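You operate a simulated robot arm through the tools that you are given. There is no shell and no other tool. Be economical: measure what you need, move in short steps, check, and stop when the job is done.

You run a simulated two-armed robot. Do the job below in one go: nothing can be reset, and whatever is moved stays where it is left.

TASK
On the gear cradle try the large sliding gear, then the small one, turning the red knob each time.
Fine: one gear in mesh at a time, a quarter turn or more; leave the small gear in mesh.

The check looks at the end state, three seconds after you hand in, the way a careful person would. Anything else that was tipped, shoved, dropped, spilled or broken makes it a failure.

THE ROBOT
Two 6-joint arms with three-finger grippers on one trunk, on a base that drives. Base frame: it is fixed to the floor where the robot stands at the start and does not move with it; the origin is under the middle of the robot, x ahead of it, y to its left, z up. Readings come in m, degrees, newtons and seconds.
The left shoulder is at the start at [0.021, 0.17, 1.523], the right one opposite. With the tool pointing down near the work surface each hand reaches from about 0.3 to 0.58 m from the robot's upright axis, wherever it stands, measured 20 degrees to its own side. Places, roughly: large white-knob gear [0.5, -0.1, 0.8]; small blue-knob gear [0.5, -0.1, 0.9]. Payload 2.2 kg a hand.
The TCP of each hand is the grasp point between the finger pads, 0.025 m short of the fingertips. In the tool frame z runs along the fingers and y along their closing line. Largest opening 0.104 m; the body of the gripper starts 0.074 m behind the TCP.
Orientation is that of the tool frame in the base frame, as a unit quaternion [x, y, z, w]. With the fingers straight down and closing along the base's y, the tool's x points along the base's -x, its y along +y and its z along -z.

THE INTERFACE
- The arms move only by the tool apply_moves. It takes "left_increments", "right_increments" or both (then of equal length, played together; a hand with none holds still); each is a list of rows, each an object of numbers (a shift or turn left out is 0, a gripper value left out holds the last): "tx", "ty", "tz": the shift along the base's x, y, z in m; "ax", "ay", "az": the turn, a rotation vector about the base's x, y, z in degrees; "hand": the gripper command, from -1 (fully open) to 1 (shut), values between in proportion. In form: [{"tx": .., "ty": .., "tz": .., "ax": .., "ay": .., "az": .., "hand": ..}, ...]. A call has 1 to 8 rows; each row is the pose to reach, as a shift and turn from the pose commanded when the call began. Rows are played at 5 a second. More than 0.05 m and 8.6 degrees between two rows, or a gripper value outside its range, and nothing of the call is played. A pose out of reach is approached as far as the arm can. The call stops where the force on the tool passes 70 N (or 10 N more than at its start, if that is more) or the arm is blocked; 0.2 s more then pass. Each finger halts on what it meets, pressing with about 23 N; the grip force reading is that of the motor and also rises with nothing between the fingers. The clock runs only during rows and for 0.2 s after the last one: add rows that repeat a pose to give the fingers time. It gives the time, the measured TCP pose, the force on the tool (base axes), the opening and the grip force at its end, in the units of the frame above (readings bear some noise), with the torque about the TCP (base axes, N m) and any sound that the robot's microphone picked up.
- Cameras (640 x 400 px; columns grow to the right, rows downward): "scene" is now at [0.1528, 0.0016, 1.4097]; the picture's right is [0.01, -1.00, 0.00], its down [-0.65, -0.01, -0.76] and it looks along [0.76, 0.01, -0.65] (base axes); focal length 265 px, centre (320, 200). "left" rides on the left gripper at [0.082, -0.003, -0.104] in its tool frame; the picture's right is [0.04, 1.00, 0.00], its down [-0.75, 0.03, -0.66] and it looks along [-0.66, 0.03, 0.75] (tool axes); focal length 256 px, centre (320, 200). "right" rides on the right gripper at [0.082, 0.003, -0.104] in its tool frame; the picture's right is [-0.04, 1.00, 0.00], its down [-0.75, -0.03, -0.66] and it looks along [-0.66, -0.03, 0.75] (tool axes); focal length 256 px, centre (320, 200). There is no depth. A picture from a camera that has moved, and an enlarged one, comes with that camera's place and axes in the base frame and with its lens.
- camera(camera): a new picture of that camera. It takes no simulated time.
- raise_lower(by): slides the trunk up (or, below 0, down) by that many m; the arms and the scene camera ride with it, the base frame stays. It gives what a move gives, with no picture.
- roll_base(legs): drives the robot by 1 to 6 legs, each [ahead, left, turn to the left] in m, m and degrees, along the robot's own axes; the way and the turn of a leg run together, so that a leg with both is an arc; at most 1.5 m and 180 degrees a leg. The arms and the cameras ride along, it lands a little off, and it stops where it bumps. It gives what a move gives.
- aim_head(pan, tilt): turns the head with the scene camera to pan (to the left, within 60 degrees either way) and tilt (down, from -29 to 69), counted from straight ahead of the robot. It gives what a move gives.
- close_up(camera, box): a new picture of the part [left, top, right, bottom] of that camera's present view, enlarged. It takes no simulated time.
- finish_job(): hands the job in; it is judged then, once.

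Go step by step. Nothing tells you exact positions but the pictures and the camera data: compare them with the known pose of the tool, close in by small moves and look again before you grip or let go. The budget is 120 turns and 100 pictures, counting those below and the enlarged ones. Unless the task says otherwise, let go and move clear before handing in, and close with one line.

The tools are called after ">>>" as a command line: name --argument value ..., lists and objects as JSON in quotes. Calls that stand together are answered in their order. apply_moves: Moves the arms, as the interface text tells. Its arguments: {"type":"object","properties":{"left_increments":{"type":"array","items":{"type":"object","properties":{"tx":{"type":"number"},"ty":{"type":"number"},"tz":{"type":"number"},"ax":{"type":"number"},"ay":{"type":"number"},"az":{"type":"number"},"hand":{"type":"number"}}}},"right_increments":{"type":"array","items":{"type":"object","properties":{"tx":{"type":"number"},"ty":{"type":"number"},"tz":{"type":"number"},"ax":{"type":"number"},"ay":{"type":"number"},"az":{"type":"number"},"hand":{"type":"number"}}}}},"required":[]} The other tools are called the same way: raise_lower (by) slides the trunk up or down; roll_base (legs) drives the base; aim_head (pan, tilt) turns the head that bears the scene camera; camera (camera) takes a picture; close_up (camera, box) takes an enlarged picture of a part of a camera's view; finish_job () hands the job in.

At the start:

```text
t: 0.0
left_eef_pos: [0.539, 0.1492, 1.1202]
left_tcp_rot: [0.0, 1.0, -0.001, 0.0]
left_ft_force: [-0.8, 0.9, -1.2]
left_moment: [-0.02, 0.03, 0.03]
left_gripper_width: 0.104
left_grasp_force: 0.1
right_eef_pos: [0.5006, -0.2321, 1.1207]
right_tcp_rot: [-0.001, 1.0, 0.001, 0.0]
right_ft_force: [-0.9, 0.7, 0.3]
right_moment: [-0.01, 0.02, 0.02]
right_gripper_width: 0.1039
right_grasp_force: 0.1
trunk travel left (down, up): [-0.715, 0.027]
robot x, y, heading: [0.0008, 0.001, 0.0]
head pan, tilt: [0.5, 40.3]
```

scene: 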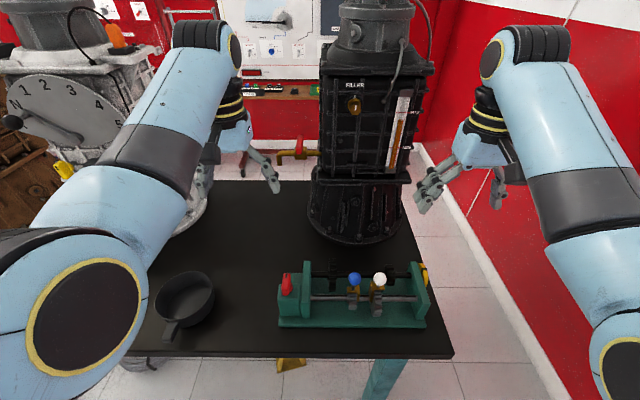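
right: 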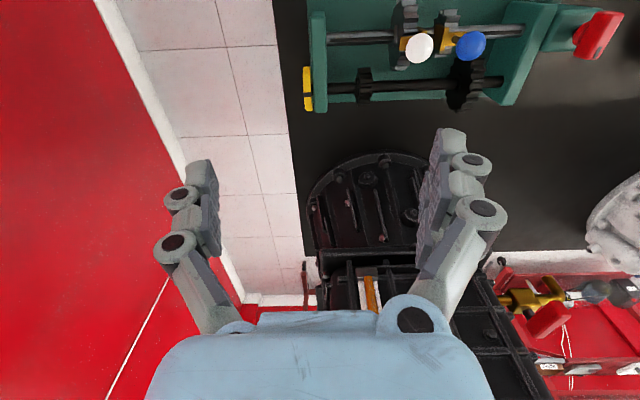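
left: 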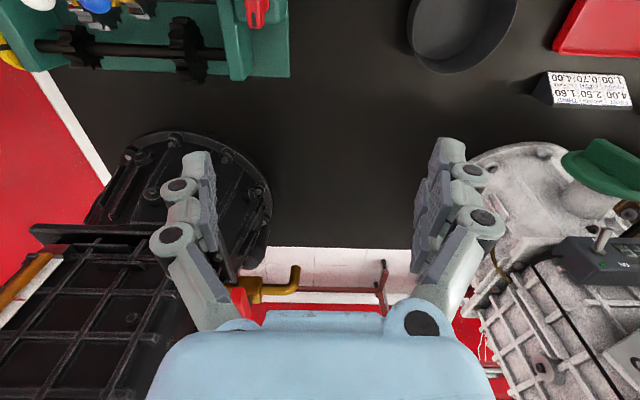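

The cradle sits on the table in front of me, with a red knob on its left end and the white and blue fork knobs near its middle. I'll look closer first.

>>> close_up --camera "scene" --box '[260, 240, 450, 350]'

>>> close_up --camera "right" --box '[290, 0, 640, 130]'

```text
3.37 times, centred on (355, 295) of scene
camera zoom: at [0.1528, 0.0016, 1.4097], right [0.01, -1.0, 0.0], down [-0.65, -0.01, -0.76], along [0.76, 0.01, -0.65], focal length 892 px, centre (202, -120)
```

zoom: 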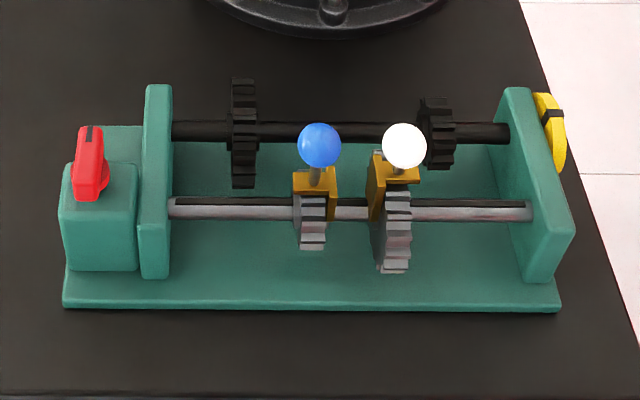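

```text
1.83 times, centred on (465, 65) of right
camera zoom: at [0.4175, -0.2285, 1.2243], right [0.04, 1.0, 0.0], down [0.75, -0.03, 0.66], along [0.66, -0.03, -0.75], focal length 468 px, centre (55, 447)
```

zoom: 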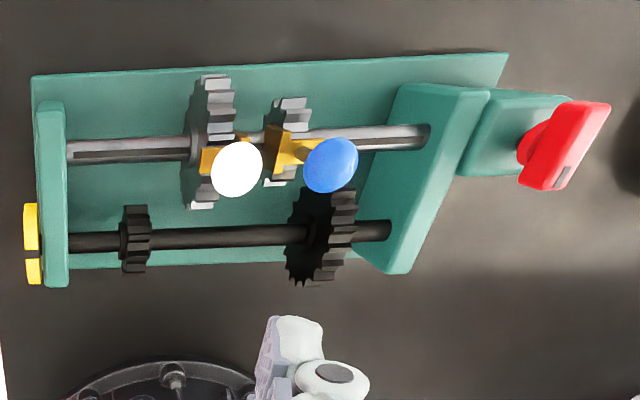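

Two-view triangulation puts the white ball at about (0.48, -0.125, 0.907), the blue ball at about (0.48, -0.07, 0.905), and the red knob near (0.48, 0.08, 0.88). I'll bring the left hand above the red knob for a better look.

>>> apply_moves --left_increments '[{"tx": -0.02, "ty": -0.02, "tz": -0.03}, {"tx": -0.04, "ty": -0.04, "tz": -0.06}, {"tx": -0.059, "ty": -0.064, "tz": -0.08}, {"tx": -0.059, "ty": -0.064, "tz": -0.08}]'

>>> camera --camera "left"

>>> close_up --camera "scene" --box '[260, 240, 450, 350]'

```text
t: 0.9
left_eef_pos: [0.5037, 0.1892, 1.0463]
left_tcp_rot: [-0.032, 0.996, 0.077, 0.018]
left_ft_force: [-0.3, 0.4, 0.0]
left_moment: [0.01, -0.05, 0.01]
left_gripper_width: 0.1044
left_grasp_force: 0.2
right_eef_pos: [0.4996, -0.2318, 1.119]
right_tcp_rot: [0.0, 1.0, -0.001, 0.0]
right_ft_force: [-0.3, 0.5, 0.0]
right_moment: [0.0, 0.04, 0.02]
right_gripper_width: 0.1037
right_grasp_force: 0.1
trunk travel left (down, up): [-0.715, 0.027]
robot x, y, heading: [-0.0006, 0.0028, 0.2]
head pan, tilt: [0.5, 40.3]
stopped in row 4 (left hand): the arm was blocked; the commanded pose is now the measured one
```

```text
94 pictures are left
camera left: at [0.4191, 0.1651, 1.1456], right [-0.11, 0.98, 0.15], down [0.73, -0.03, 0.68], along [0.68, 0.18, -0.71], focal length 256 px, centre (320, 200)
```

left: 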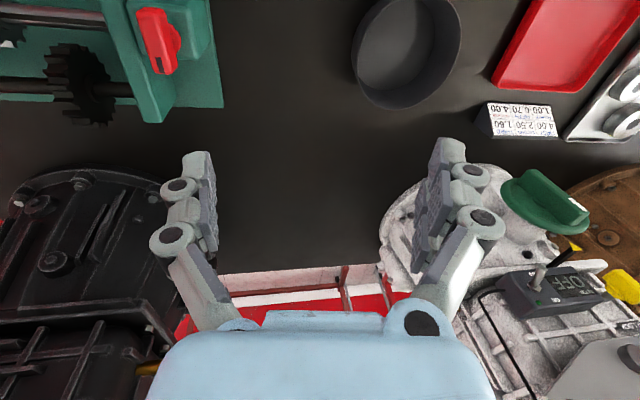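

```text
3.37 times, centred on (355, 295) of scene
camera zoom: at [0.1526, 0.0014, 1.4098], right [0.01, -1.0, 0.0], down [-0.65, -0.01, -0.76], along [0.76, 0.01, -0.65], focal length 892 px, centre (202, -120)
```

zoom: 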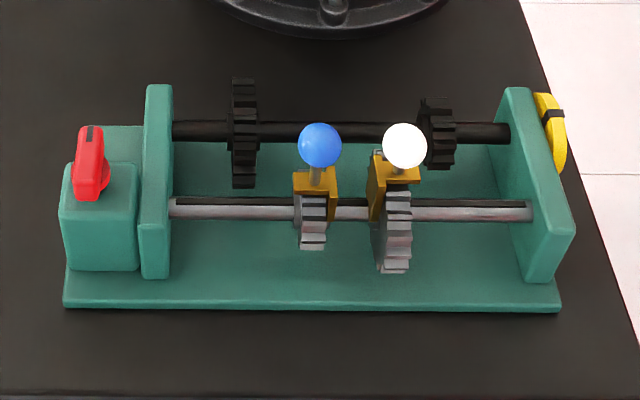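

The left hand drifted outward and reported blocked instead of moving in. I'll check how the arm is posed.

>>> camera --camera "scene"

>>> apply_moves --left_increments '[{"tx": 0, "ty": 0, "tz": 0}]'

```text
92 pictures are left
camera scene: at [0.1526, 0.0014, 1.4098], right [0.01, -1.0, 0.0], down [-0.65, -0.01, -0.76], along [0.76, 0.01, -0.65], focal length 265 px, centre (320, 200)
```

scene: 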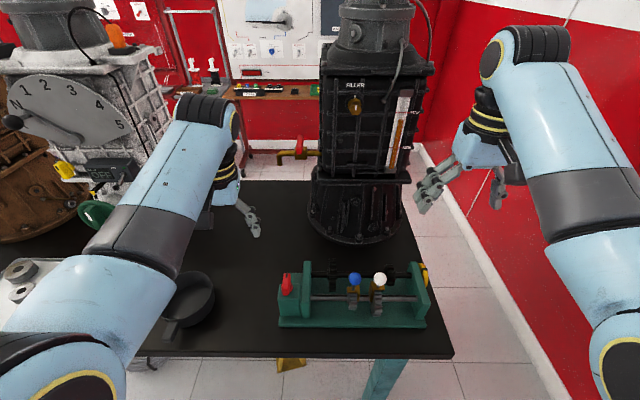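

```text
t: 1.3
left_eef_pos: [0.5031, 0.189, 1.0464]
left_tcp_rot: [-0.031, 0.996, 0.077, 0.019]
left_ft_force: [-0.7, 0.5, -0.2]
left_moment: [0.0, 0.04, -0.06]
left_gripper_width: 0.104
left_grasp_force: 0.2
right_eef_pos: [0.4997, -0.2321, 1.1198]
right_tcp_rot: [0.001, 1.0, 0.0, 0.0]
right_ft_force: [-0.5, -0.5, 0.3]
right_moment: [0.0, -0.01, 0.02]
right_gripper_width: 0.1039
right_grasp_force: 0.0
trunk travel left (down, up): [-0.715, 0.027]
robot x, y, heading: [-0.0014, 0.0011, -0.1]
head pan, tilt: [0.5, 40.3]
```

Nothing is visibly touching the arm, so this looks like a wrist or joint limit. I'll straighten the hand, then test its inward reach in small steps.

>>> apply_moves --left_increments '[{"ax": -4.4, "ay": 1.1, "az": -1.8}, {"ax": -8.8, "ay": 2.2, "az": -3.6}, {"ax": -8.8, "ay": 2.2, "az": -3.6, "ty": -0.03, "tx": -0.02}, {"ax": -8.8, "ay": 2.2, "az": -3.6, "ty": -0.03, "tx": -0.02}]'

```text
t: 2.3
left_eef_pos: [0.4885, 0.1677, 1.048]
left_tcp_rot: [-0.002, 1.0, 0.006, 0.004]
left_ft_force: [0.0, 0.4, -0.8]
left_moment: [-0.03, 0.0, -0.02]
left_gripper_width: 0.104
left_grasp_force: 0.1
right_eef_pos: [0.5009, -0.2308, 1.1209]
right_tcp_rot: [-0.001, 1.0, -0.001, -0.001]
right_ft_force: [0.8, 0.2, -0.5]
right_moment: [-0.05, -0.01, -0.01]
right_gripper_width: 0.1042
right_grasp_force: 0.1
trunk travel left (down, up): [-0.715, 0.027]
robot x, y, heading: [0.0003, 0.0018, 0.0]
head pan, tilt: [0.5, 40.3]
```

>>> apply_moves --left_increments '[{"ty": -0.02}, {"ty": -0.04}, {"ty": -0.06}, {"ty": -0.08}, {"ty": -0.08}, {"ty": -0.08}]'

```text
t: 3.2
left_eef_pos: [0.487, 0.1907, 1.0303]
left_tcp_rot: [-0.03, 0.997, 0.072, -0.002]
left_ft_force: [0.3, 1.1, -0.1]
left_moment: [0.01, 0.01, -0.03]
left_gripper_width: 0.1042
left_grasp_force: 0.0
right_eef_pos: [0.5002, -0.23, 1.1196]
right_tcp_rot: [0.0, 1.0, 0.0, 0.0]
right_ft_force: [0.7, -0.2, 0.0]
right_moment: [-0.02, 0.0, 0.01]
right_gripper_width: 0.104
right_grasp_force: 0.0
trunk travel left (down, up): [-0.715, 0.027]
robot x, y, heading: [0.0012, 0.0024, -0.0]
head pan, tilt: [0.5, 40.3]
stopped in row 4 (left hand): the arm was blocked; the commanded pose is now the measured one
```

The left hand's inward reach ends at about y = 0.12, so I'll use the base. I'll drive left for right-hand work on the gears, and later drive right for left-hand work on the knob. First I'll straighten and raise the left hand.

>>> apply_moves --left_increments '[{"tz": 0.04, "ax": -4.1, "az": -1.7}, {"tz": 0.08, "ax": -8.3, "az": -3.4}, {"tz": 0.08, "ax": -8.3, "az": -3.4}]'

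>>> roll_base --legs '[[0, 0.11, 0]]'

>>> camera --camera "right"

```text
t: 4.0
left_eef_pos: [0.4854, 0.1871, 1.1048]
left_tcp_rot: [0.002, 1.0, -0.001, -0.004]
left_ft_force: [0.3, -0.8, -0.8]
left_moment: [-0.01, 0.0, 0.01]
left_gripper_width: 0.1039
left_grasp_force: 0.0
right_eef_pos: [0.5006, -0.2314, 1.1198]
right_tcp_rot: [0.0, 1.0, 0.0, 0.001]
right_ft_force: [-0.1, 0.1, 0.9]
right_moment: [0.02, -0.01, -0.02]
right_gripper_width: 0.1038
right_grasp_force: 0.1
trunk travel left (down, up): [-0.715, 0.027]
robot x, y, heading: [0.0015, -0.0002, 0.1]
head pan, tilt: [0.5, 40.3]
```

```text
t: 5.2
left_eef_pos: [0.4861, 0.2975, 1.105]
left_tcp_rot: [0.001, 1.0, 0.0, -0.003]
left_ft_force: [-0.7, -0.2, 0.0]
left_moment: [0.0, 0.0, 0.02]
left_gripper_width: 0.1041
left_grasp_force: 0.0
right_eef_pos: [0.5002, -0.121, 1.1195]
right_tcp_rot: [-0.001, 1.0, 0.0, 0.0]
right_ft_force: [-1.1, -0.7, -0.6]
right_moment: [0.0, 0.02, -0.03]
right_gripper_width: 0.104
right_grasp_force: 0.2
trunk travel left (down, up): [-0.715, 0.027]
robot x, y, heading: [0.0006, 0.1106, -0.0]
head pan, tilt: [0.5, 40.3]
```

```text
91 pictures are left
camera right: at [0.4175, -0.1177, 1.2243], right [0.04, 1.0, 0.0], down [0.75, -0.03, 0.66], along [0.66, -0.03, -0.75], focal length 256 px, centre (320, 200)
```

right: 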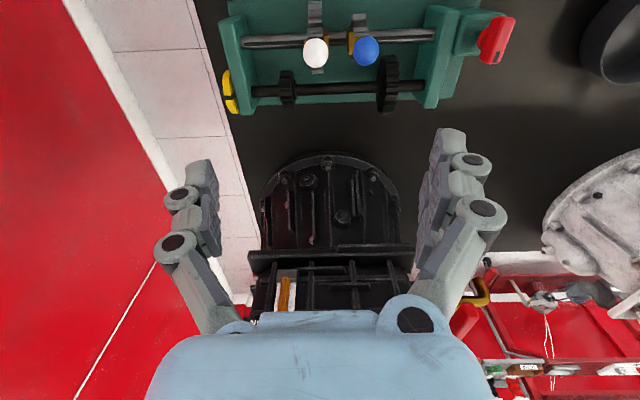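

The white ball checks out at (0.482, -0.126, 0.907). I'll pre-close the right fingers to about 46 mm and descend above it.

>>> apply_moves --right_increments '[{"tx": -0.01, "ty": -0.0045, "tz": -0.03, "hand": 0.115}, {"tx": -0.019, "ty": -0.0045, "tz": -0.06}, {"tx": -0.019, "ty": -0.0045, "tz": -0.09}, {"tx": -0.019, "ty": -0.0045, "tz": -0.12}, {"tx": -0.019, "ty": -0.0045, "tz": -0.14}, {"tx": -0.019, "ty": -0.0045, "tz": -0.14}]'

>>> camera --camera "right"

>>> camera --camera "scene"

```text
t: 6.6
left_eef_pos: [0.4855, 0.2967, 1.1049]
left_tcp_rot: [0.001, 1.0, -0.001, -0.004]
left_ft_force: [-0.8, 0.0, 0.7]
left_moment: [0.02, -0.01, -0.02]
left_gripper_width: 0.104
left_grasp_force: 0.1
right_eef_pos: [0.4809, -0.1278, 0.982]
right_tcp_rot: [0.0, 1.0, 0.0, 0.0]
right_ft_force: [0.5, -0.8, 0.4]
right_moment: [-0.03, -0.04, 0.0]
right_gripper_width: 0.0461
right_grasp_force: 0.0
trunk travel left (down, up): [-0.715, 0.027]
robot x, y, heading: [0.0009, 0.1097, -0.2]
head pan, tilt: [0.5, 40.3]
```

```text
90 pictures are left
camera right: at [0.3977, -0.1246, 1.0852], right [0.04, 1.0, 0.0], down [0.75, -0.03, 0.66], along [0.66, -0.03, -0.75], focal length 256 px, centre (320, 200)
```

right: 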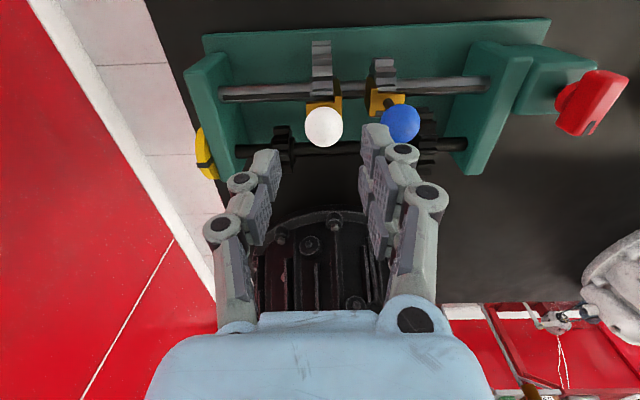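

```text
89 pictures are left
camera scene: at [0.1526, 0.1115, 1.4098], right [0.01, -1.0, 0.0], down [-0.65, -0.01, -0.76], along [0.76, 0.01, -0.65], focal length 265 px, centre (320, 200)
```

scene: 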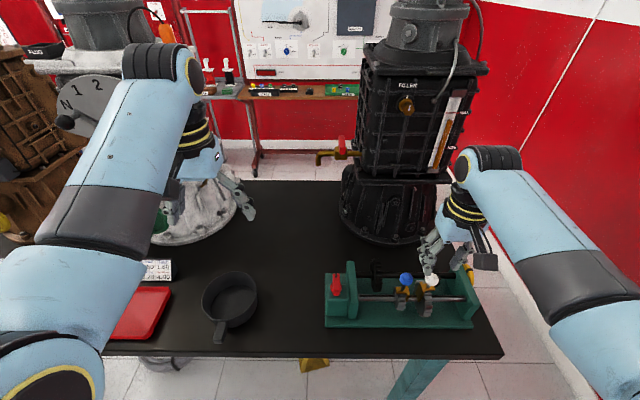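

The white ball is centred between the fingers. I'll lower over it with a narrower gap, biased away from the blue ball, then check.

>>> apply_moves --right_increments '[{"tx": 0.001, "tz": 0, "hand": 0.23}, {"tx": 0.001, "tz": -0.02}, {"tx": 0.001, "tz": -0.04}, {"tx": 0.001, "tz": -0.055}, {"tx": 0.001, "tz": -0.066}, {"tx": 0.001, "tz": -0.066}]'

>>> close_up --camera "right" --box '[180, 50, 500, 250]'

>>> close_up --camera "scene" --box '[320, 220, 510, 340]'

```text
t: 8.0
left_eef_pos: [0.4852, 0.2966, 1.1047]
left_tcp_rot: [0.001, 1.0, -0.001, -0.004]
left_ft_force: [0.0, -0.2, -0.3]
left_moment: [-0.03, 0.02, 0.04]
left_gripper_width: 0.1041
left_grasp_force: 0.2
right_eef_pos: [0.4798, -0.1277, 0.9151]
right_tcp_rot: [0.0, 1.0, 0.0, 0.0]
right_ft_force: [0.8, 0.9, -1.0]
right_moment: [0.0, -0.01, -0.02]
right_gripper_width: 0.0402
right_grasp_force: 0.0
trunk travel left (down, up): [-0.715, 0.027]
robot x, y, heading: [0.0021, 0.1065, 0.0]
head pan, tilt: [0.5, 40.3]
```

```text
2.00 times, centred on (340, 150) of right
camera zoom: at [0.3984, -0.125, 1.0192], right [0.04, 1.0, 0.0], down [0.75, -0.03, 0.66], along [0.66, -0.03, -0.75], focal length 512 px, centre (280, 300)
```

zoom: 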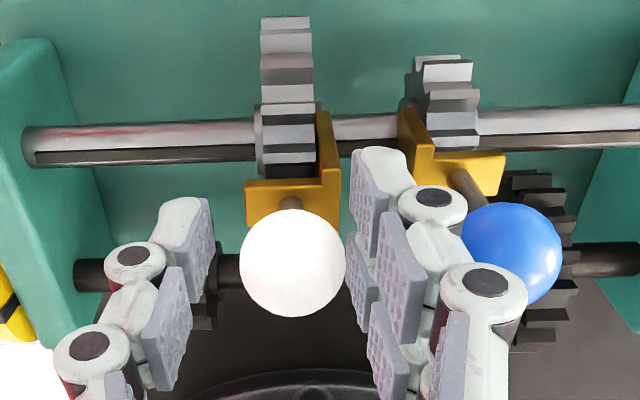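

```text
3.33 times, centred on (415, 280) of scene
camera zoom: at [0.1526, 0.1117, 1.4098], right [0.01, -1.0, 0.0], down [-0.65, -0.01, -0.76], along [0.76, 0.01, -0.65], focal length 883 px, centre (3, -67)
```

zoom: 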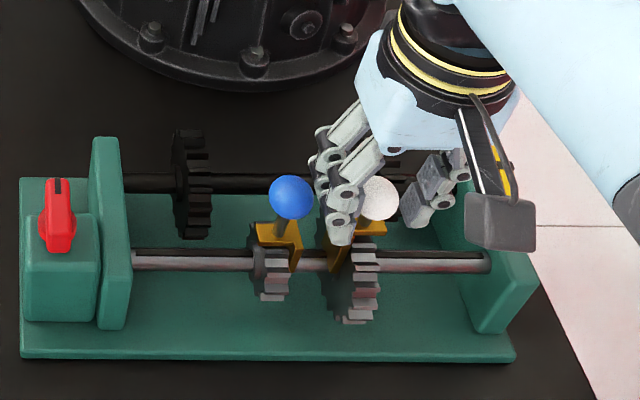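

The white ball sits between the fingers and the blue one is untouched. I'll grip and slide the white gear toward -y, to mesh with the small fixed gear.

>>> apply_moves --right_increments '[{"hand": 1}, {"hand": 1}, {"hand": 1}, {"ty": -0.006}, {"ty": -0.012}, {"ty": -0.018}, {"ty": -0.018}]'

>>> close_up --camera "right" --box '[180, 50, 500, 250]'

```text
t: 9.6
left_eef_pos: [0.4848, 0.2975, 1.1052]
left_tcp_rot: [0.002, 1.0, -0.001, -0.003]
left_ft_force: [0.2, 0.2, 0.3]
left_moment: [-0.02, -0.02, 0.02]
left_gripper_width: 0.1039
left_grasp_force: 0.2
right_eef_pos: [0.4803, -0.1463, 0.9143]
right_tcp_rot: [0.0, 1.0, 0.0, 0.0]
right_ft_force: [-7.3, 0.7, 0.6]
right_moment: [0.22, -0.46, 0.08]
right_gripper_width: 0.0223
right_grasp_force: 44.9
trunk travel left (down, up): [-0.715, 0.027]
robot x, y, heading: [-0.0025, 0.1107, 0.1]
head pan, tilt: [0.5, 40.3]
```

```text
2.00 times, centred on (340, 150) of right
camera zoom: at [0.3983, -0.1422, 1.0178], right [0.04, 1.0, 0.0], down [0.75, -0.03, 0.66], along [0.66, -0.03, -0.75], focal length 512 px, centre (280, 300)
```

zoom: 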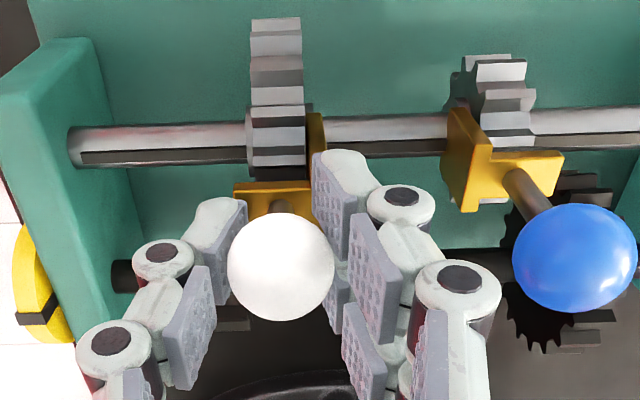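

>>> apply_moves --right_increments '[{"ty": -0.005}, {"ty": -0.01}, {"ty": -0.014}, {"ty": -0.018}, {"ty": -0.018}]'

>>> close_up --camera "right" --box '[180, 50, 500, 250]'

>>> close_up --camera "scene" --box '[320, 220, 510, 340]'

```text
t: 10.8
left_eef_pos: [0.4856, 0.2953, 1.1044]
left_tcp_rot: [0.002, 1.0, 0.0, -0.003]
left_ft_force: [-0.1, -0.3, -0.7]
left_moment: [-0.02, 0.0, 0.0]
left_gripper_width: 0.1038
left_grasp_force: 0.1
right_eef_pos: [0.4804, -0.1649, 0.9135]
right_tcp_rot: [0.0, 1.0, -0.001, -0.002]
right_ft_force: [-10.0, -4.8, -11.9]
right_moment: [-0.1, 0.35, 0.11]
right_gripper_width: 0.022
right_grasp_force: 45.3
trunk travel left (down, up): [-0.715, 0.027]
robot x, y, heading: [-0.0015, 0.111, -0.1]
head pan, tilt: [0.5, 40.3]
```

```text
2.00 times, centred on (340, 150) of right
camera zoom: at [0.3986, -0.1606, 1.0181], right [0.04, 1.0, 0.0], down [0.76, -0.03, 0.65], along [0.65, -0.03, -0.76], focal length 512 px, centre (280, 300)
```

zoom: 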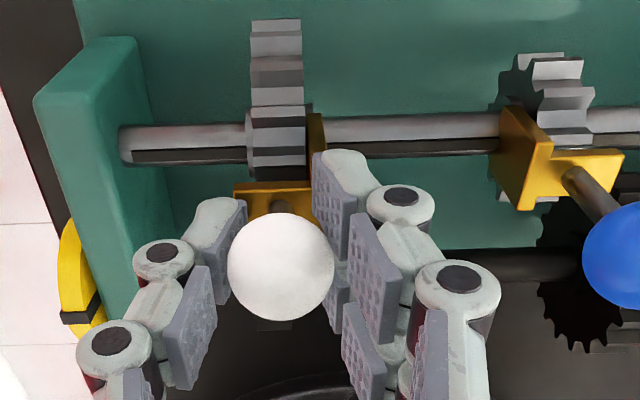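

```text
3.33 times, centred on (415, 280) of scene
camera zoom: at [0.1525, 0.1104, 1.4097], right [0.01, -1.0, 0.0], down [-0.65, -0.01, -0.76], along [0.76, 0.01, -0.65], focal length 883 px, centre (3, -67)
```

zoom: 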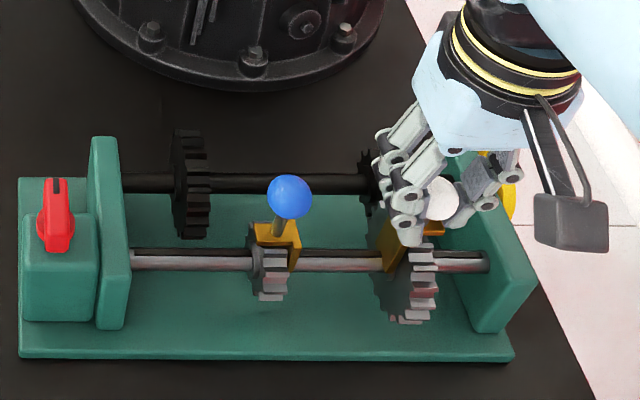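

The white gear slid with only a little resistance. I'll release, lift clear and check the alignment.

>>> apply_moves --right_increments '[{"hand": 0.2}, {"hand": 0.2}, {"hand": 0.2, "tz": 0.03}, {"hand": 0.2, "tz": 0.07}, {"tz": 0.1}, {"tz": 0.14}, {"tz": 0.18}, {"tz": 0.2}]'

>>> close_up --camera "right" --box '[180, 0, 500, 200]'

>>> close_up --camera "scene" --box '[320, 220, 510, 340]'

```text
t: 12.6
left_eef_pos: [0.4852, 0.2955, 1.1048]
left_tcp_rot: [0.002, 1.0, -0.002, -0.004]
left_ft_force: [0.6, -0.5, 0.7]
left_moment: [0.04, -0.01, -0.02]
left_gripper_width: 0.1038
left_grasp_force: 0.1
right_eef_pos: [0.4806, -0.1606, 1.1161]
right_tcp_rot: [0.0, 1.0, 0.0, 0.0]
right_ft_force: [0.0, 0.1, 0.0]
right_moment: [0.0, 0.02, 0.01]
right_gripper_width: 0.0421
right_grasp_force: 0.0
trunk travel left (down, up): [-0.715, 0.027]
robot x, y, heading: [-0.0009, 0.1096, -0.3]
head pan, tilt: [0.5, 40.3]
```

```text
2.00 times, centred on (340, 100) of right
camera zoom: at [0.3985, -0.1563, 1.2189], right [0.04, 1.0, 0.0], down [0.75, -0.03, 0.66], along [0.66, -0.03, -0.75], focal length 512 px, centre (280, 400)
```

zoom: 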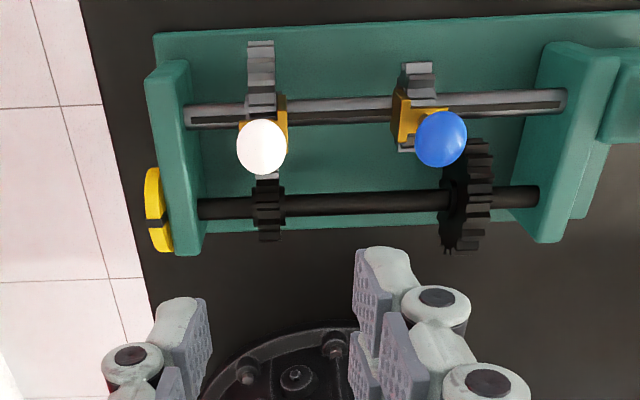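

```text
3.33 times, centred on (415, 280) of scene
camera zoom: at [0.1527, 0.1117, 1.4097], right [0.01, -1.0, 0.0], down [-0.65, -0.01, -0.76], along [0.76, 0.01, -0.65], focal length 883 px, centre (3, -67)
```

zoom: 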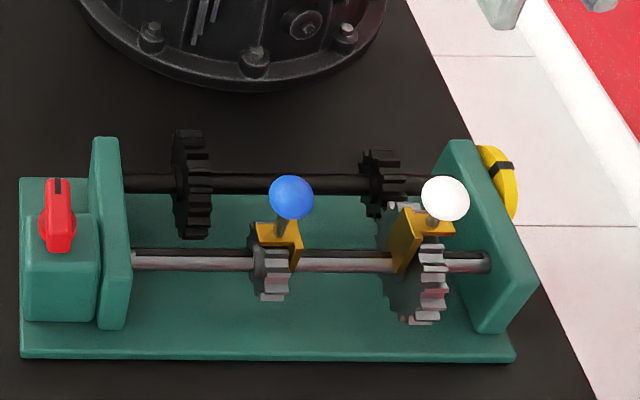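

The large gear lines up with the small fixed gear, both at about y = -0.163, and the teeth meet. Now I'll drive right so the left hand can reach the red knob.

>>> roll_base --legs '[[0, -0.2, 0]]'

>>> camera --camera "left"

>>> camera --camera "scene"

```text
t: 14.2
left_eef_pos: [0.4848, 0.1017, 1.1041]
left_tcp_rot: [-0.005, 1.0, 0.0, -0.003]
left_ft_force: [0.1, -0.3, -0.5]
left_moment: [0.03, -0.02, 0.0]
left_gripper_width: 0.1041
left_grasp_force: 0.0
right_eef_pos: [0.4861, -0.354, 1.1154]
right_tcp_rot: [-0.006, 1.0, 0.001, 0.001]
right_ft_force: [-1.2, 0.9, -0.7]
right_moment: [0.02, -0.03, 0.04]
right_gripper_width: 0.0415
right_grasp_force: 0.1
trunk travel left (down, up): [-0.715, 0.027]
robot x, y, heading: [0.0008, -0.0866, 0.5]
head pan, tilt: [0.5, 40.3]
```

```text
81 pictures are left
camera left: at [0.4043, 0.0985, 1.2095], right [-0.05, 1.0, 0.0], down [0.76, 0.04, 0.65], along [0.65, 0.03, -0.76], focal length 256 px, centre (320, 200)
```

left: 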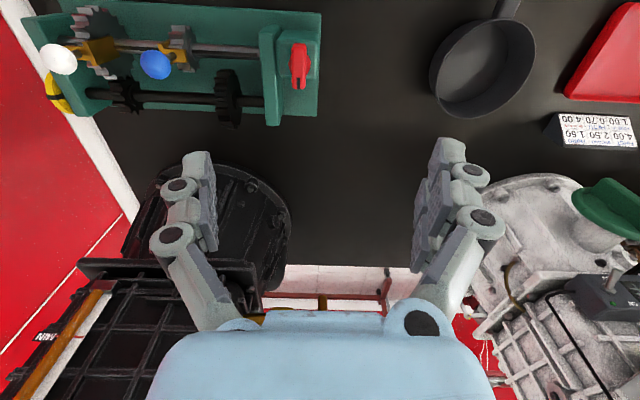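

```text
80 pictures are left
camera scene: at [0.154, -0.087, 1.4098], right [0.02, -1.0, 0.0], down [-0.65, -0.01, -0.76], along [0.76, 0.02, -0.65], focal length 265 px, centre (320, 200)
```

scene: 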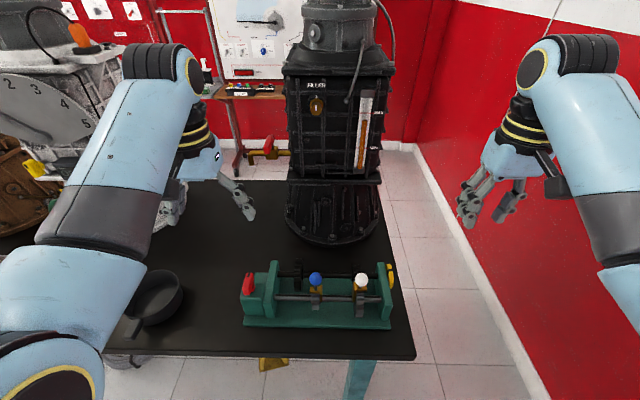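

>>> close_up --camera "left" --box '[240, 10, 368, 90]'

>>> close_up --camera "scene" --box '[200, 250, 328, 330]'

```text
5.00 times, centred on (304, 50) of left
camera zoom: at [0.4043, 0.0985, 1.2095], right [-0.05, 1.0, 0.0], down [0.76, 0.04, 0.65], along [0.65, 0.03, -0.76], focal length 1280 px, centre (400, 950)
```

zoom: 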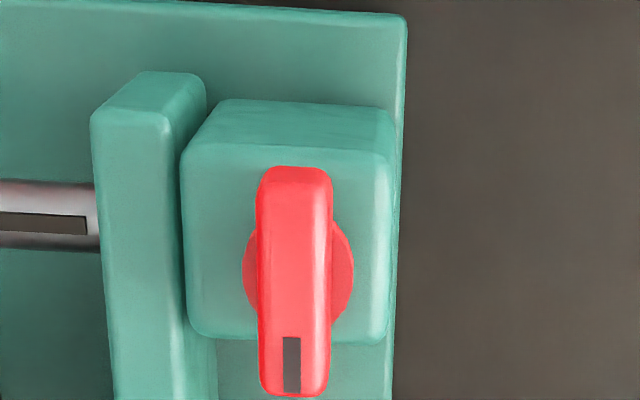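

```text
5.00 times, centred on (264, 290) of scene
camera zoom: at [0.154, -0.087, 1.4098], right [0.02, -1.0, 0.0], down [-0.65, -0.01, -0.76], along [0.76, 0.02, -0.65], focal length 1324 px, centre (600, -250)
```

zoom: 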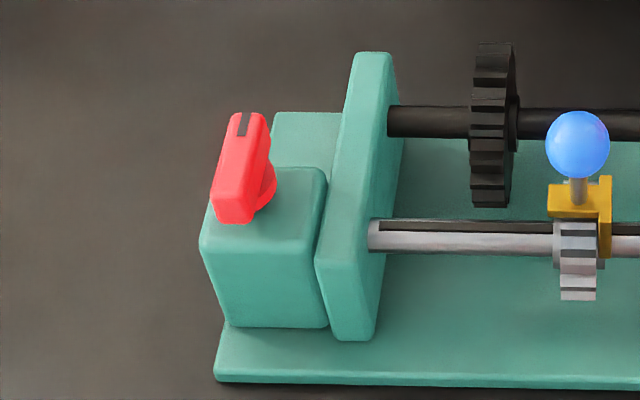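

The red knob is a bar on a vertical axis, lying along x from about 0.456 to 0.50, at y ≈ 0.079 with its top near z = 0.90. I'll narrow the left fingers and descend above it.

>>> apply_moves --left_increments '[{"tx": -0.006, "ty": -0.01, "tz": -0.03, "hand": 0.27}, {"tx": -0.006, "ty": -0.022, "tz": -0.06}, {"tx": -0.006, "ty": -0.022, "tz": -0.09}, {"tx": -0.006, "ty": -0.022, "tz": -0.12}, {"tx": -0.006, "ty": -0.022, "tz": -0.13}, {"tx": -0.006, "ty": -0.022, "tz": -0.13}]'

>>> camera --camera "left"

>>> close_up --camera "scene" --box '[200, 210, 360, 330]'

```text
t: 15.6
left_eef_pos: [0.4787, 0.0809, 0.9729]
left_tcp_rot: [-0.004, 1.0, -0.002, -0.003]
left_ft_force: [-0.5, 0.0, -0.2]
left_moment: [0.01, -0.03, 0.05]
left_gripper_width: 0.0379
left_grasp_force: 0.1
right_eef_pos: [0.485, -0.3536, 1.1149]
right_tcp_rot: [-0.006, 1.0, 0.0, 0.001]
right_ft_force: [-0.9, 0.0, 0.2]
right_moment: [-0.02, -0.01, 0.04]
right_gripper_width: 0.0414
right_grasp_force: 0.0
trunk travel left (down, up): [-0.715, 0.027]
robot x, y, heading: [-0.0, -0.0886, 0.7]
head pan, tilt: [0.5, 40.3]
```

```text
77 pictures are left
camera left: at [0.3987, 0.0764, 1.0773], right [-0.05, 1.0, 0.0], down [0.76, 0.04, 0.65], along [0.65, 0.03, -0.76], focal length 256 px, centre (320, 200)
```

left: 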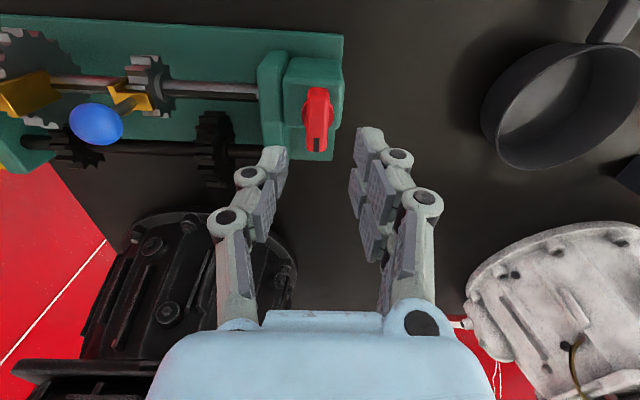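

```text
3.33 times, centred on (280, 270) of scene
camera zoom: at [0.1538, -0.0862, 1.4098], right [0.02, -1.0, 0.0], down [-0.65, -0.01, -0.76], along [0.76, 0.02, -0.65], focal length 883 px, centre (453, -33)
```

zoom: 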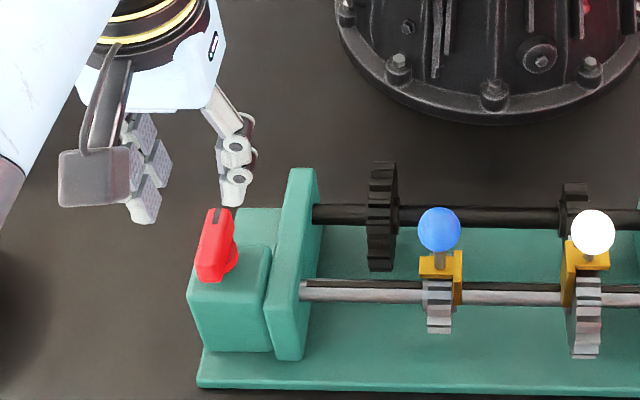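

The knob is centred between the left fingers to within 2 mm. I'll correct and descend around it.

>>> apply_moves --left_increments '[{"tx": -0.001, "ty": -0.002, "tz": -0.015}, {"tx": -0.002, "ty": -0.002, "tz": -0.03}, {"tx": -0.002, "ty": -0.002, "tz": -0.042}, {"tx": -0.002, "ty": -0.002, "tz": -0.052}, {"tx": -0.002, "ty": -0.002, "tz": -0.06}, {"tx": -0.002, "ty": -0.002, "tz": -0.06}]'

>>> close_up --camera "left" --box '[200, 60, 440, 210]'

>>> close_up --camera "scene" --box '[200, 210, 360, 330]'

```text
t: 17.0
left_eef_pos: [0.4782, 0.0797, 0.9132]
left_tcp_rot: [-0.004, 1.0, -0.001, -0.004]
left_ft_force: [0.7, 0.8, 0.2]
left_moment: [-0.04, 0.0, 0.0]
left_gripper_width: 0.0378
left_grasp_force: 0.1
right_eef_pos: [0.4857, -0.3535, 1.1149]
right_tcp_rot: [-0.006, 1.0, 0.0, 0.001]
right_ft_force: [0.2, 0.2, 0.0]
right_moment: [0.04, -0.04, 0.03]
right_gripper_width: 0.0415
right_grasp_force: 0.1
trunk travel left (down, up): [-0.715, 0.027]
robot x, y, heading: [0.0014, -0.0906, 0.8]
head pan, tilt: [0.5, 40.3]
```

```text
2.67 times, centred on (320, 135) of left
camera zoom: at [0.3965, 0.0759, 1.0189], right [-0.05, 1.0, 0.0], down [0.76, 0.04, 0.65], along [0.65, 0.03, -0.76], focal length 683 px, centre (320, 373)
```

zoom: 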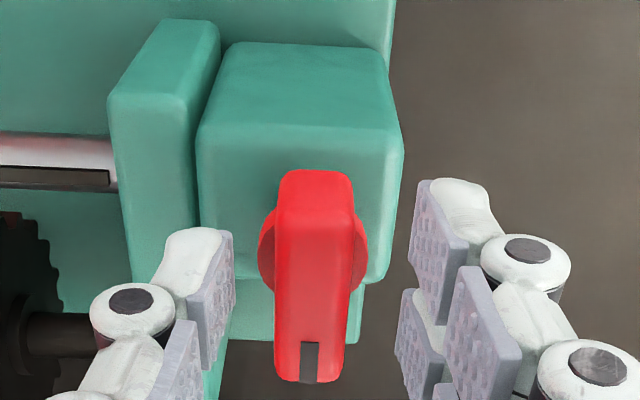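

```text
3.33 times, centred on (280, 270) of scene
camera zoom: at [0.1539, -0.0863, 1.4098], right [0.02, -1.0, 0.0], down [-0.65, -0.01, -0.76], along [0.76, 0.02, -0.65], focal length 883 px, centre (453, -33)
```

zoom: 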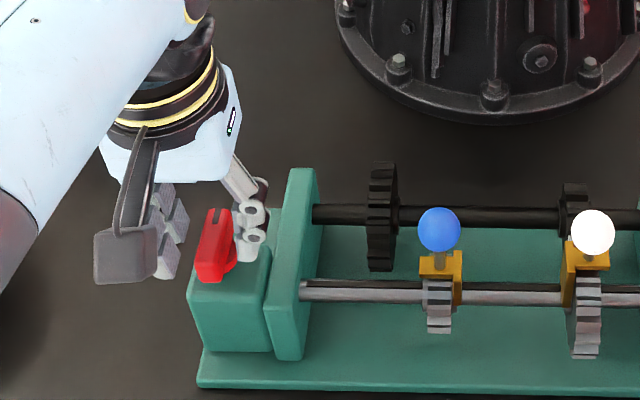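

>>> apply_moves --left_increments '[{"ty": -0.002, "tz": -0.004, "tx": -0.001}, {"ty": -0.002, "tz": -0.008, "tx": -0.001}, {"ty": -0.002, "tz": -0.008, "tx": -0.001}]'

>>> close_up --camera "left" --box '[200, 60, 440, 210]'

```text
t: 17.8
left_eef_pos: [0.4768, 0.0768, 0.9073]
left_tcp_rot: [-0.004, 1.0, -0.001, -0.004]
left_ft_force: [-0.4, -0.1, 0.3]
left_moment: [-0.01, 0.02, 0.01]
left_gripper_width: 0.0382
left_grasp_force: 0.0
right_eef_pos: [0.4855, -0.3544, 1.115]
right_tcp_rot: [-0.007, 1.0, 0.0, 0.001]
right_ft_force: [0.3, -0.1, -0.3]
right_moment: [0.01, 0.04, 0.01]
right_gripper_width: 0.0416
right_grasp_force: 0.0
trunk travel left (down, up): [-0.715, 0.027]
robot x, y, heading: [0.0004, -0.088, 0.7]
head pan, tilt: [0.5, 40.3]
```

```text
2.67 times, centred on (320, 135) of left
camera zoom: at [0.3968, 0.0734, 1.0122], right [-0.05, 1.0, 0.0], down [0.76, 0.04, 0.65], along [0.65, 0.03, -0.76], focal length 683 px, centre (320, 373)
```

zoom: 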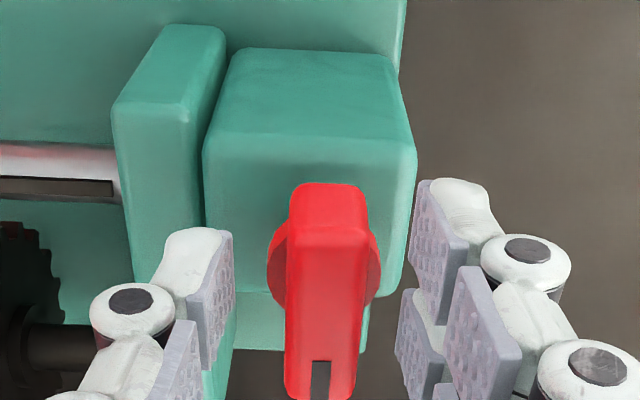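

The bar is centred between the pads. I'll close and read the grip.

>>> apply_moves --left_increments '[{"hand": 1}, {"hand": 1}, {"hand": 1}, {"hand": 1}]'

>>> close_up --camera "left" --box '[200, 60, 440, 210]'

```text
t: 18.8
left_eef_pos: [0.4768, 0.0778, 0.9071]
left_tcp_rot: [-0.004, 1.0, -0.001, -0.003]
left_ft_force: [-0.6, 4.9, 0.6]
left_moment: [0.15, 0.19, -0.01]
left_gripper_width: 0.0169
left_grasp_force: 42.6
right_eef_pos: [0.4853, -0.3527, 1.1148]
right_tcp_rot: [-0.007, 1.0, -0.001, 0.001]
right_ft_force: [-0.2, -0.6, 0.5]
right_moment: [-0.02, 0.01, -0.03]
right_gripper_width: 0.0417
right_grasp_force: 0.0
trunk travel left (down, up): [-0.715, 0.027]
robot x, y, heading: [-0.0026, -0.0919, 0.7]
head pan, tilt: [0.5, 40.3]
```

```text
2.67 times, centred on (320, 135) of left
camera zoom: at [0.3968, 0.0743, 1.0121], right [-0.05, 1.0, 0.0], down [0.76, 0.04, 0.65], along [0.65, 0.03, -0.76], focal length 683 px, centre (320, 373)
```

zoom: 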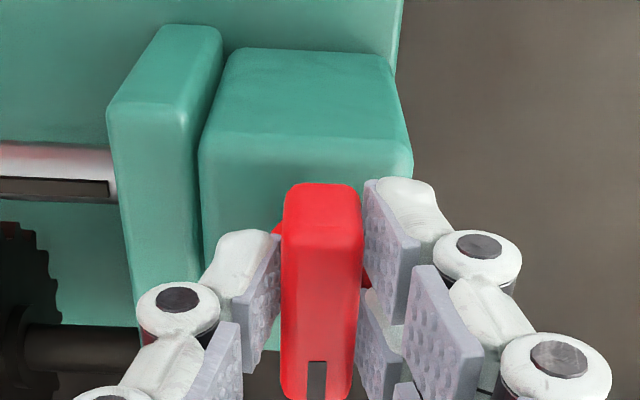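

Firm grip on the bar (16.9 mm). Now I'll turn the knob counter-clockwise in 8-degree steps.

>>> apply_moves --left_increments '[{"az": 6}, {"az": 12}, {"az": 18}, {"az": 24}, {"az": 30}, {"az": 36}, {"az": 42}, {"az": 48}]'

>>> camera --camera "scene"

>>> close_up --camera "scene" --box '[220, 240, 420, 340]'

```text
t: 20.6
left_eef_pos: [0.4787, 0.0753, 0.9075]
left_tcp_rot: [-0.412, 0.911, -0.003, -0.001]
left_ft_force: [11.9, 1.5, 12.5]
left_moment: [0.36, -0.63, -0.03]
left_gripper_width: 0.0167
left_grasp_force: 42.1
right_eef_pos: [0.485, -0.3548, 1.1144]
right_tcp_rot: [-0.006, 1.0, 0.0, 0.0]
right_ft_force: [0.8, 0.6, 0.3]
right_moment: [0.01, 0.03, 0.02]
right_gripper_width: 0.0412
right_grasp_force: 0.1
trunk travel left (down, up): [-0.715, 0.027]
robot x, y, heading: [0.0032, -0.0884, 0.7]
head pan, tilt: [0.5, 40.3]
```

```text
71 pictures are left
camera scene: at [0.1547, -0.0866, 1.4097], right [0.02, -1.0, 0.0], down [-0.65, -0.01, -0.76], along [0.76, 0.02, -0.65], focal length 265 px, centre (320, 200)
```

scene: 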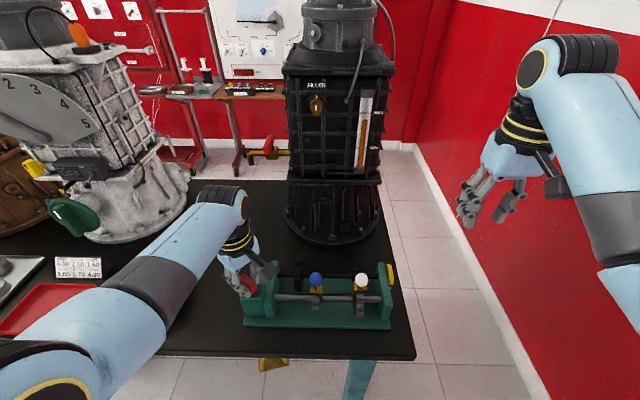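

```text
3.20 times, centred on (320, 290) of scene
camera zoom: at [0.1547, -0.0866, 1.4097], right [0.02, -1.0, 0.0], down [-0.65, -0.01, -0.76], along [0.76, 0.02, -0.65], focal length 847 px, centre (320, -88)
```

zoom: 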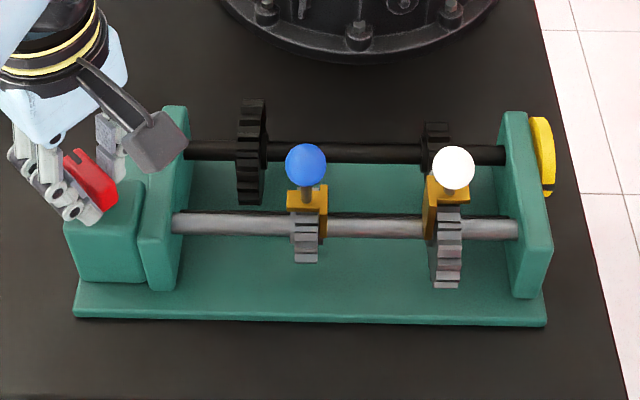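

The knob turned about 48° and the yellow output marker moved with it, so the large gear is meshed. I'll continue past a quarter turn.

>>> apply_moves --left_increments '[{"az": 7.5}, {"az": 15}, {"az": 22.5}, {"az": 30}, {"az": 37.5}, {"az": 45}, {"az": 52.5}, {"az": 60}]'

>>> close_up --camera "scene" --box '[200, 230, 420, 340]'

```text
t: 22.4
left_eef_pos: [0.4812, 0.0738, 0.9068]
left_tcp_rot: [0.812, -0.583, 0.005, 0.001]
left_ft_force: [24.3, -6.8, 13.9]
left_moment: [0.72, -0.27, -0.07]
left_gripper_width: 0.017
left_grasp_force: 42.8
right_eef_pos: [0.4864, -0.3555, 1.1131]
right_tcp_rot: [-0.005, 1.0, 0.001, 0.001]
right_ft_force: [0.0, -0.8, -0.2]
right_moment: [-0.02, 0.04, 0.03]
right_gripper_width: 0.0414
right_grasp_force: 0.1
trunk travel left (down, up): [-0.715, 0.027]
robot x, y, heading: [-0.0014, -0.0902, 0.6]
head pan, tilt: [0.5, 40.3]
```

```text
2.91 times, centred on (310, 285) of scene
camera zoom: at [0.1561, -0.0878, 1.4096], right [0.02, -1.0, 0.0], down [-0.65, -0.01, -0.76], along [0.76, 0.02, -0.65], focal length 770 px, centre (349, -47)
```

zoom: 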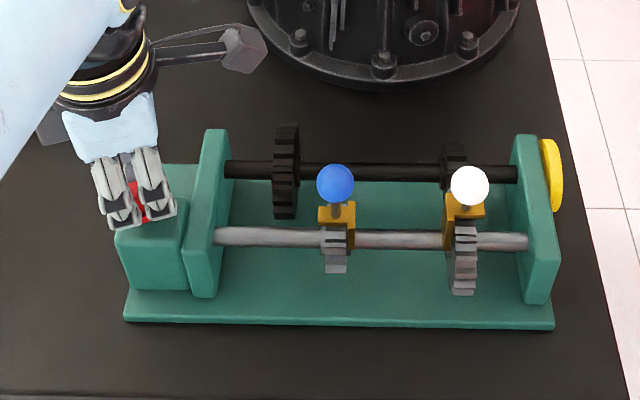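

The knob is turned about 108° with the large gear meshed. I'll let go, lift straight up keeping this hand yaw, and inspect.

>>> apply_moves --left_increments '[{"hand": 0.25}, {"hand": 0.25}, {"hand": 0.25}, {"tz": 0.03}, {"tz": 0.07}, {"tz": 0.11}, {"tz": 0.15}, {"tz": 0.17}]'

>>> close_up --camera "scene" --box '[200, 230, 420, 340]'

```text
t: 24.2
left_eef_pos: [0.4755, 0.0924, 1.0754]
left_tcp_rot: [0.815, -0.58, -0.006, -0.01]
left_ft_force: [-0.1, -0.2, -0.1]
left_moment: [0.02, -0.02, 0.0]
left_gripper_width: 0.0391
left_grasp_force: 0.0
right_eef_pos: [0.4868, -0.3544, 1.1142]
right_tcp_rot: [-0.006, 1.0, 0.0, 0.001]
right_ft_force: [-0.2, 0.0, -0.5]
right_moment: [0.0, 0.0, 0.01]
right_gripper_width: 0.0416
right_grasp_force: 0.1
trunk travel left (down, up): [-0.715, 0.027]
robot x, y, heading: [0.0001, -0.0947, 0.9]
head pan, tilt: [0.5, 40.3]
```

```text
2.91 times, centred on (310, 285) of scene
camera zoom: at [0.1542, -0.0864, 1.4097], right [0.02, -1.0, 0.0], down [-0.65, -0.01, -0.76], along [0.76, 0.02, -0.65], focal length 770 px, centre (349, -47)
```

zoom: 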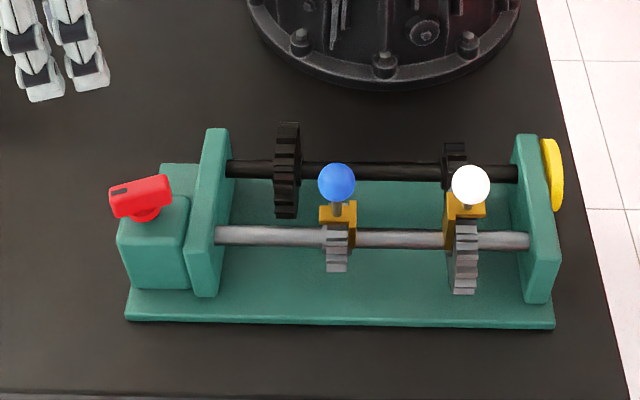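

The knob now points toward +y and stays there. I'll drive back left so the right hand can move the gears.

>>> roll_base --legs '[[0, 0.2, -0.7]]'

>>> camera --camera "right"

```text
t: 25.8
left_eef_pos: [0.479, 0.2816, 1.0762]
left_tcp_rot: [0.809, -0.587, -0.003, -0.01]
left_ft_force: [-0.3, 0.7, 0.3]
left_moment: [-0.03, -0.01, 0.0]
left_gripper_width: 0.0388
left_grasp_force: 0.1
right_eef_pos: [0.4798, -0.1639, 1.1155]
right_tcp_rot: [0.001, 1.0, 0.0, 0.001]
right_ft_force: [-0.3, -0.4, 0.0]
right_moment: [0.0, -0.03, 0.03]
right_gripper_width: 0.0414
right_grasp_force: 0.1
trunk travel left (down, up): [-0.715, 0.027]
robot x, y, heading: [0.0001, 0.1063, -0.2]
head pan, tilt: [0.5, 40.3]
```

```text
67 pictures are left
camera right: at [0.398, -0.1605, 1.2187], right [0.04, 1.0, 0.0], down [0.75, -0.03, 0.66], along [0.66, -0.03, -0.75], focal length 256 px, centre (320, 200)
```

right: 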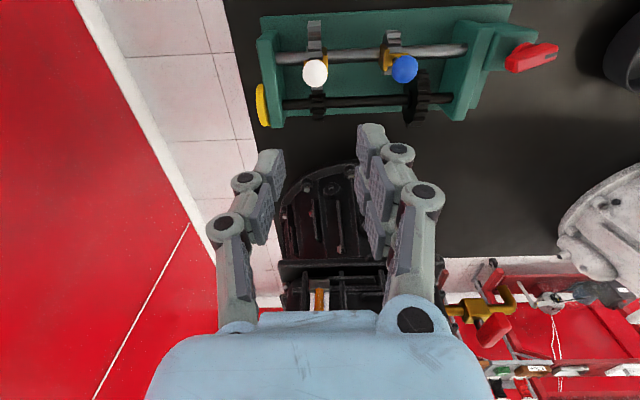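

I'll descend over the white ball again and check before gripping.

>>> apply_moves --right_increments '[{"ty": -0.004, "tz": -0.04, "hand": 0.2}, {"ty": -0.004, "tz": -0.08}, {"ty": -0.004, "tz": -0.12}, {"ty": -0.004, "tz": -0.145}, {"ty": -0.004, "tz": -0.145}]'

>>> close_up --camera "right" --box '[180, 50, 500, 250]'

```text
t: 27.0
left_eef_pos: [0.4796, 0.2822, 1.0762]
left_tcp_rot: [0.809, -0.587, -0.004, -0.011]
left_ft_force: [-1.4, 0.4, 0.4]
left_moment: [-0.01, -0.01, -0.01]
left_gripper_width: 0.0389
left_grasp_force: 0.0
right_eef_pos: [0.4814, -0.1691, 0.9704]
right_tcp_rot: [0.0, 1.0, 0.001, 0.001]
right_ft_force: [0.3, 1.3, -0.2]
right_moment: [-0.01, 0.03, -0.01]
right_gripper_width: 0.0416
right_grasp_force: 0.1
trunk travel left (down, up): [-0.715, 0.027]
robot x, y, heading: [-0.0002, 0.1072, -0.2]
head pan, tilt: [0.5, 40.3]
```

```text
2.00 times, centred on (340, 150) of right
camera zoom: at [0.3982, -0.1659, 1.0735], right [0.04, 1.0, 0.0], down [0.75, -0.03, 0.66], along [0.66, -0.03, -0.75], focal length 512 px, centre (280, 300)
```

zoom: 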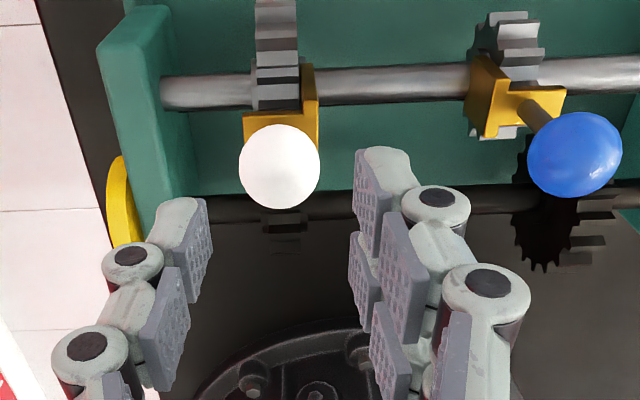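

White is centred. I'll lower, grip, and slide the large gear back out of mesh.

>>> apply_moves --right_increments '[{"tx": 0.001, "tz": -0.02}, {"tx": 0.001, "tz": -0.04}, {"tx": 0.001, "tz": -0.056}, {"tx": 0.001, "tz": -0.056, "hand": 1}, {"tx": 0.001, "tz": -0.056}, {"tx": 0.001, "tz": -0.056}]'

>>> apply_moves --right_increments '[{"ty": 0.006}, {"ty": 0.012}, {"ty": 0.018}, {"ty": 0.024}, {"ty": 0.03}, {"ty": 0.036}, {"ty": 0.036}]'

>>> close_up --camera "right" --box '[180, 50, 500, 250]'

```text
t: 28.4
left_eef_pos: [0.4802, 0.2812, 1.075]
left_tcp_rot: [0.81, -0.587, -0.004, -0.011]
left_ft_force: [1.2, -1.0, 0.2]
left_moment: [0.02, 0.02, 0.04]
left_gripper_width: 0.0389
left_grasp_force: 0.1
right_eef_pos: [0.482, -0.1696, 0.9119]
right_tcp_rot: [0.002, 1.0, 0.001, -0.001]
right_ft_force: [3.7, -0.8, -16.0]
right_moment: [0.16, -1.37, 0.0]
right_gripper_width: 0.0221
right_grasp_force: 44.5
trunk travel left (down, up): [-0.715, 0.027]
robot x, y, heading: [0.0017, 0.1091, -0.3]
head pan, tilt: [0.5, 40.3]
```

```text
t: 30.0
left_eef_pos: [0.4805, 0.2808, 1.0751]
left_tcp_rot: [0.81, -0.587, -0.004, -0.009]
left_ft_force: [-0.6, 0.9, -0.1]
left_moment: [0.02, 0.0, 0.0]
left_gripper_width: 0.0391
left_grasp_force: 0.1
right_eef_pos: [0.4822, -0.1318, 0.9121]
right_tcp_rot: [0.002, 1.0, 0.001, -0.002]
right_ft_force: [3.4, 2.8, -31.1]
right_moment: [-0.24, 0.79, -0.19]
right_gripper_width: 0.0216
right_grasp_force: 44.7
trunk travel left (down, up): [-0.715, 0.027]
robot x, y, heading: [0.0015, 0.1067, -0.1]
head pan, tilt: [0.5, 40.3]
```

```text
2.00 times, centred on (340, 150) of right
camera zoom: at [0.4001, -0.1285, 1.0164], right [0.04, 1.0, 0.0], down [0.76, -0.03, 0.65], along [0.65, -0.03, -0.76], focal length 512 px, centre (280, 300)
```

zoom: 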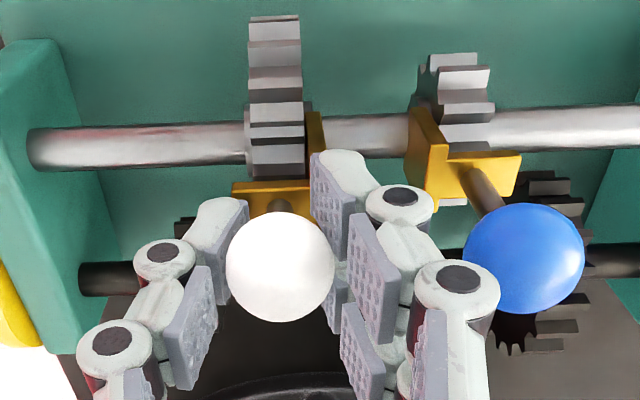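

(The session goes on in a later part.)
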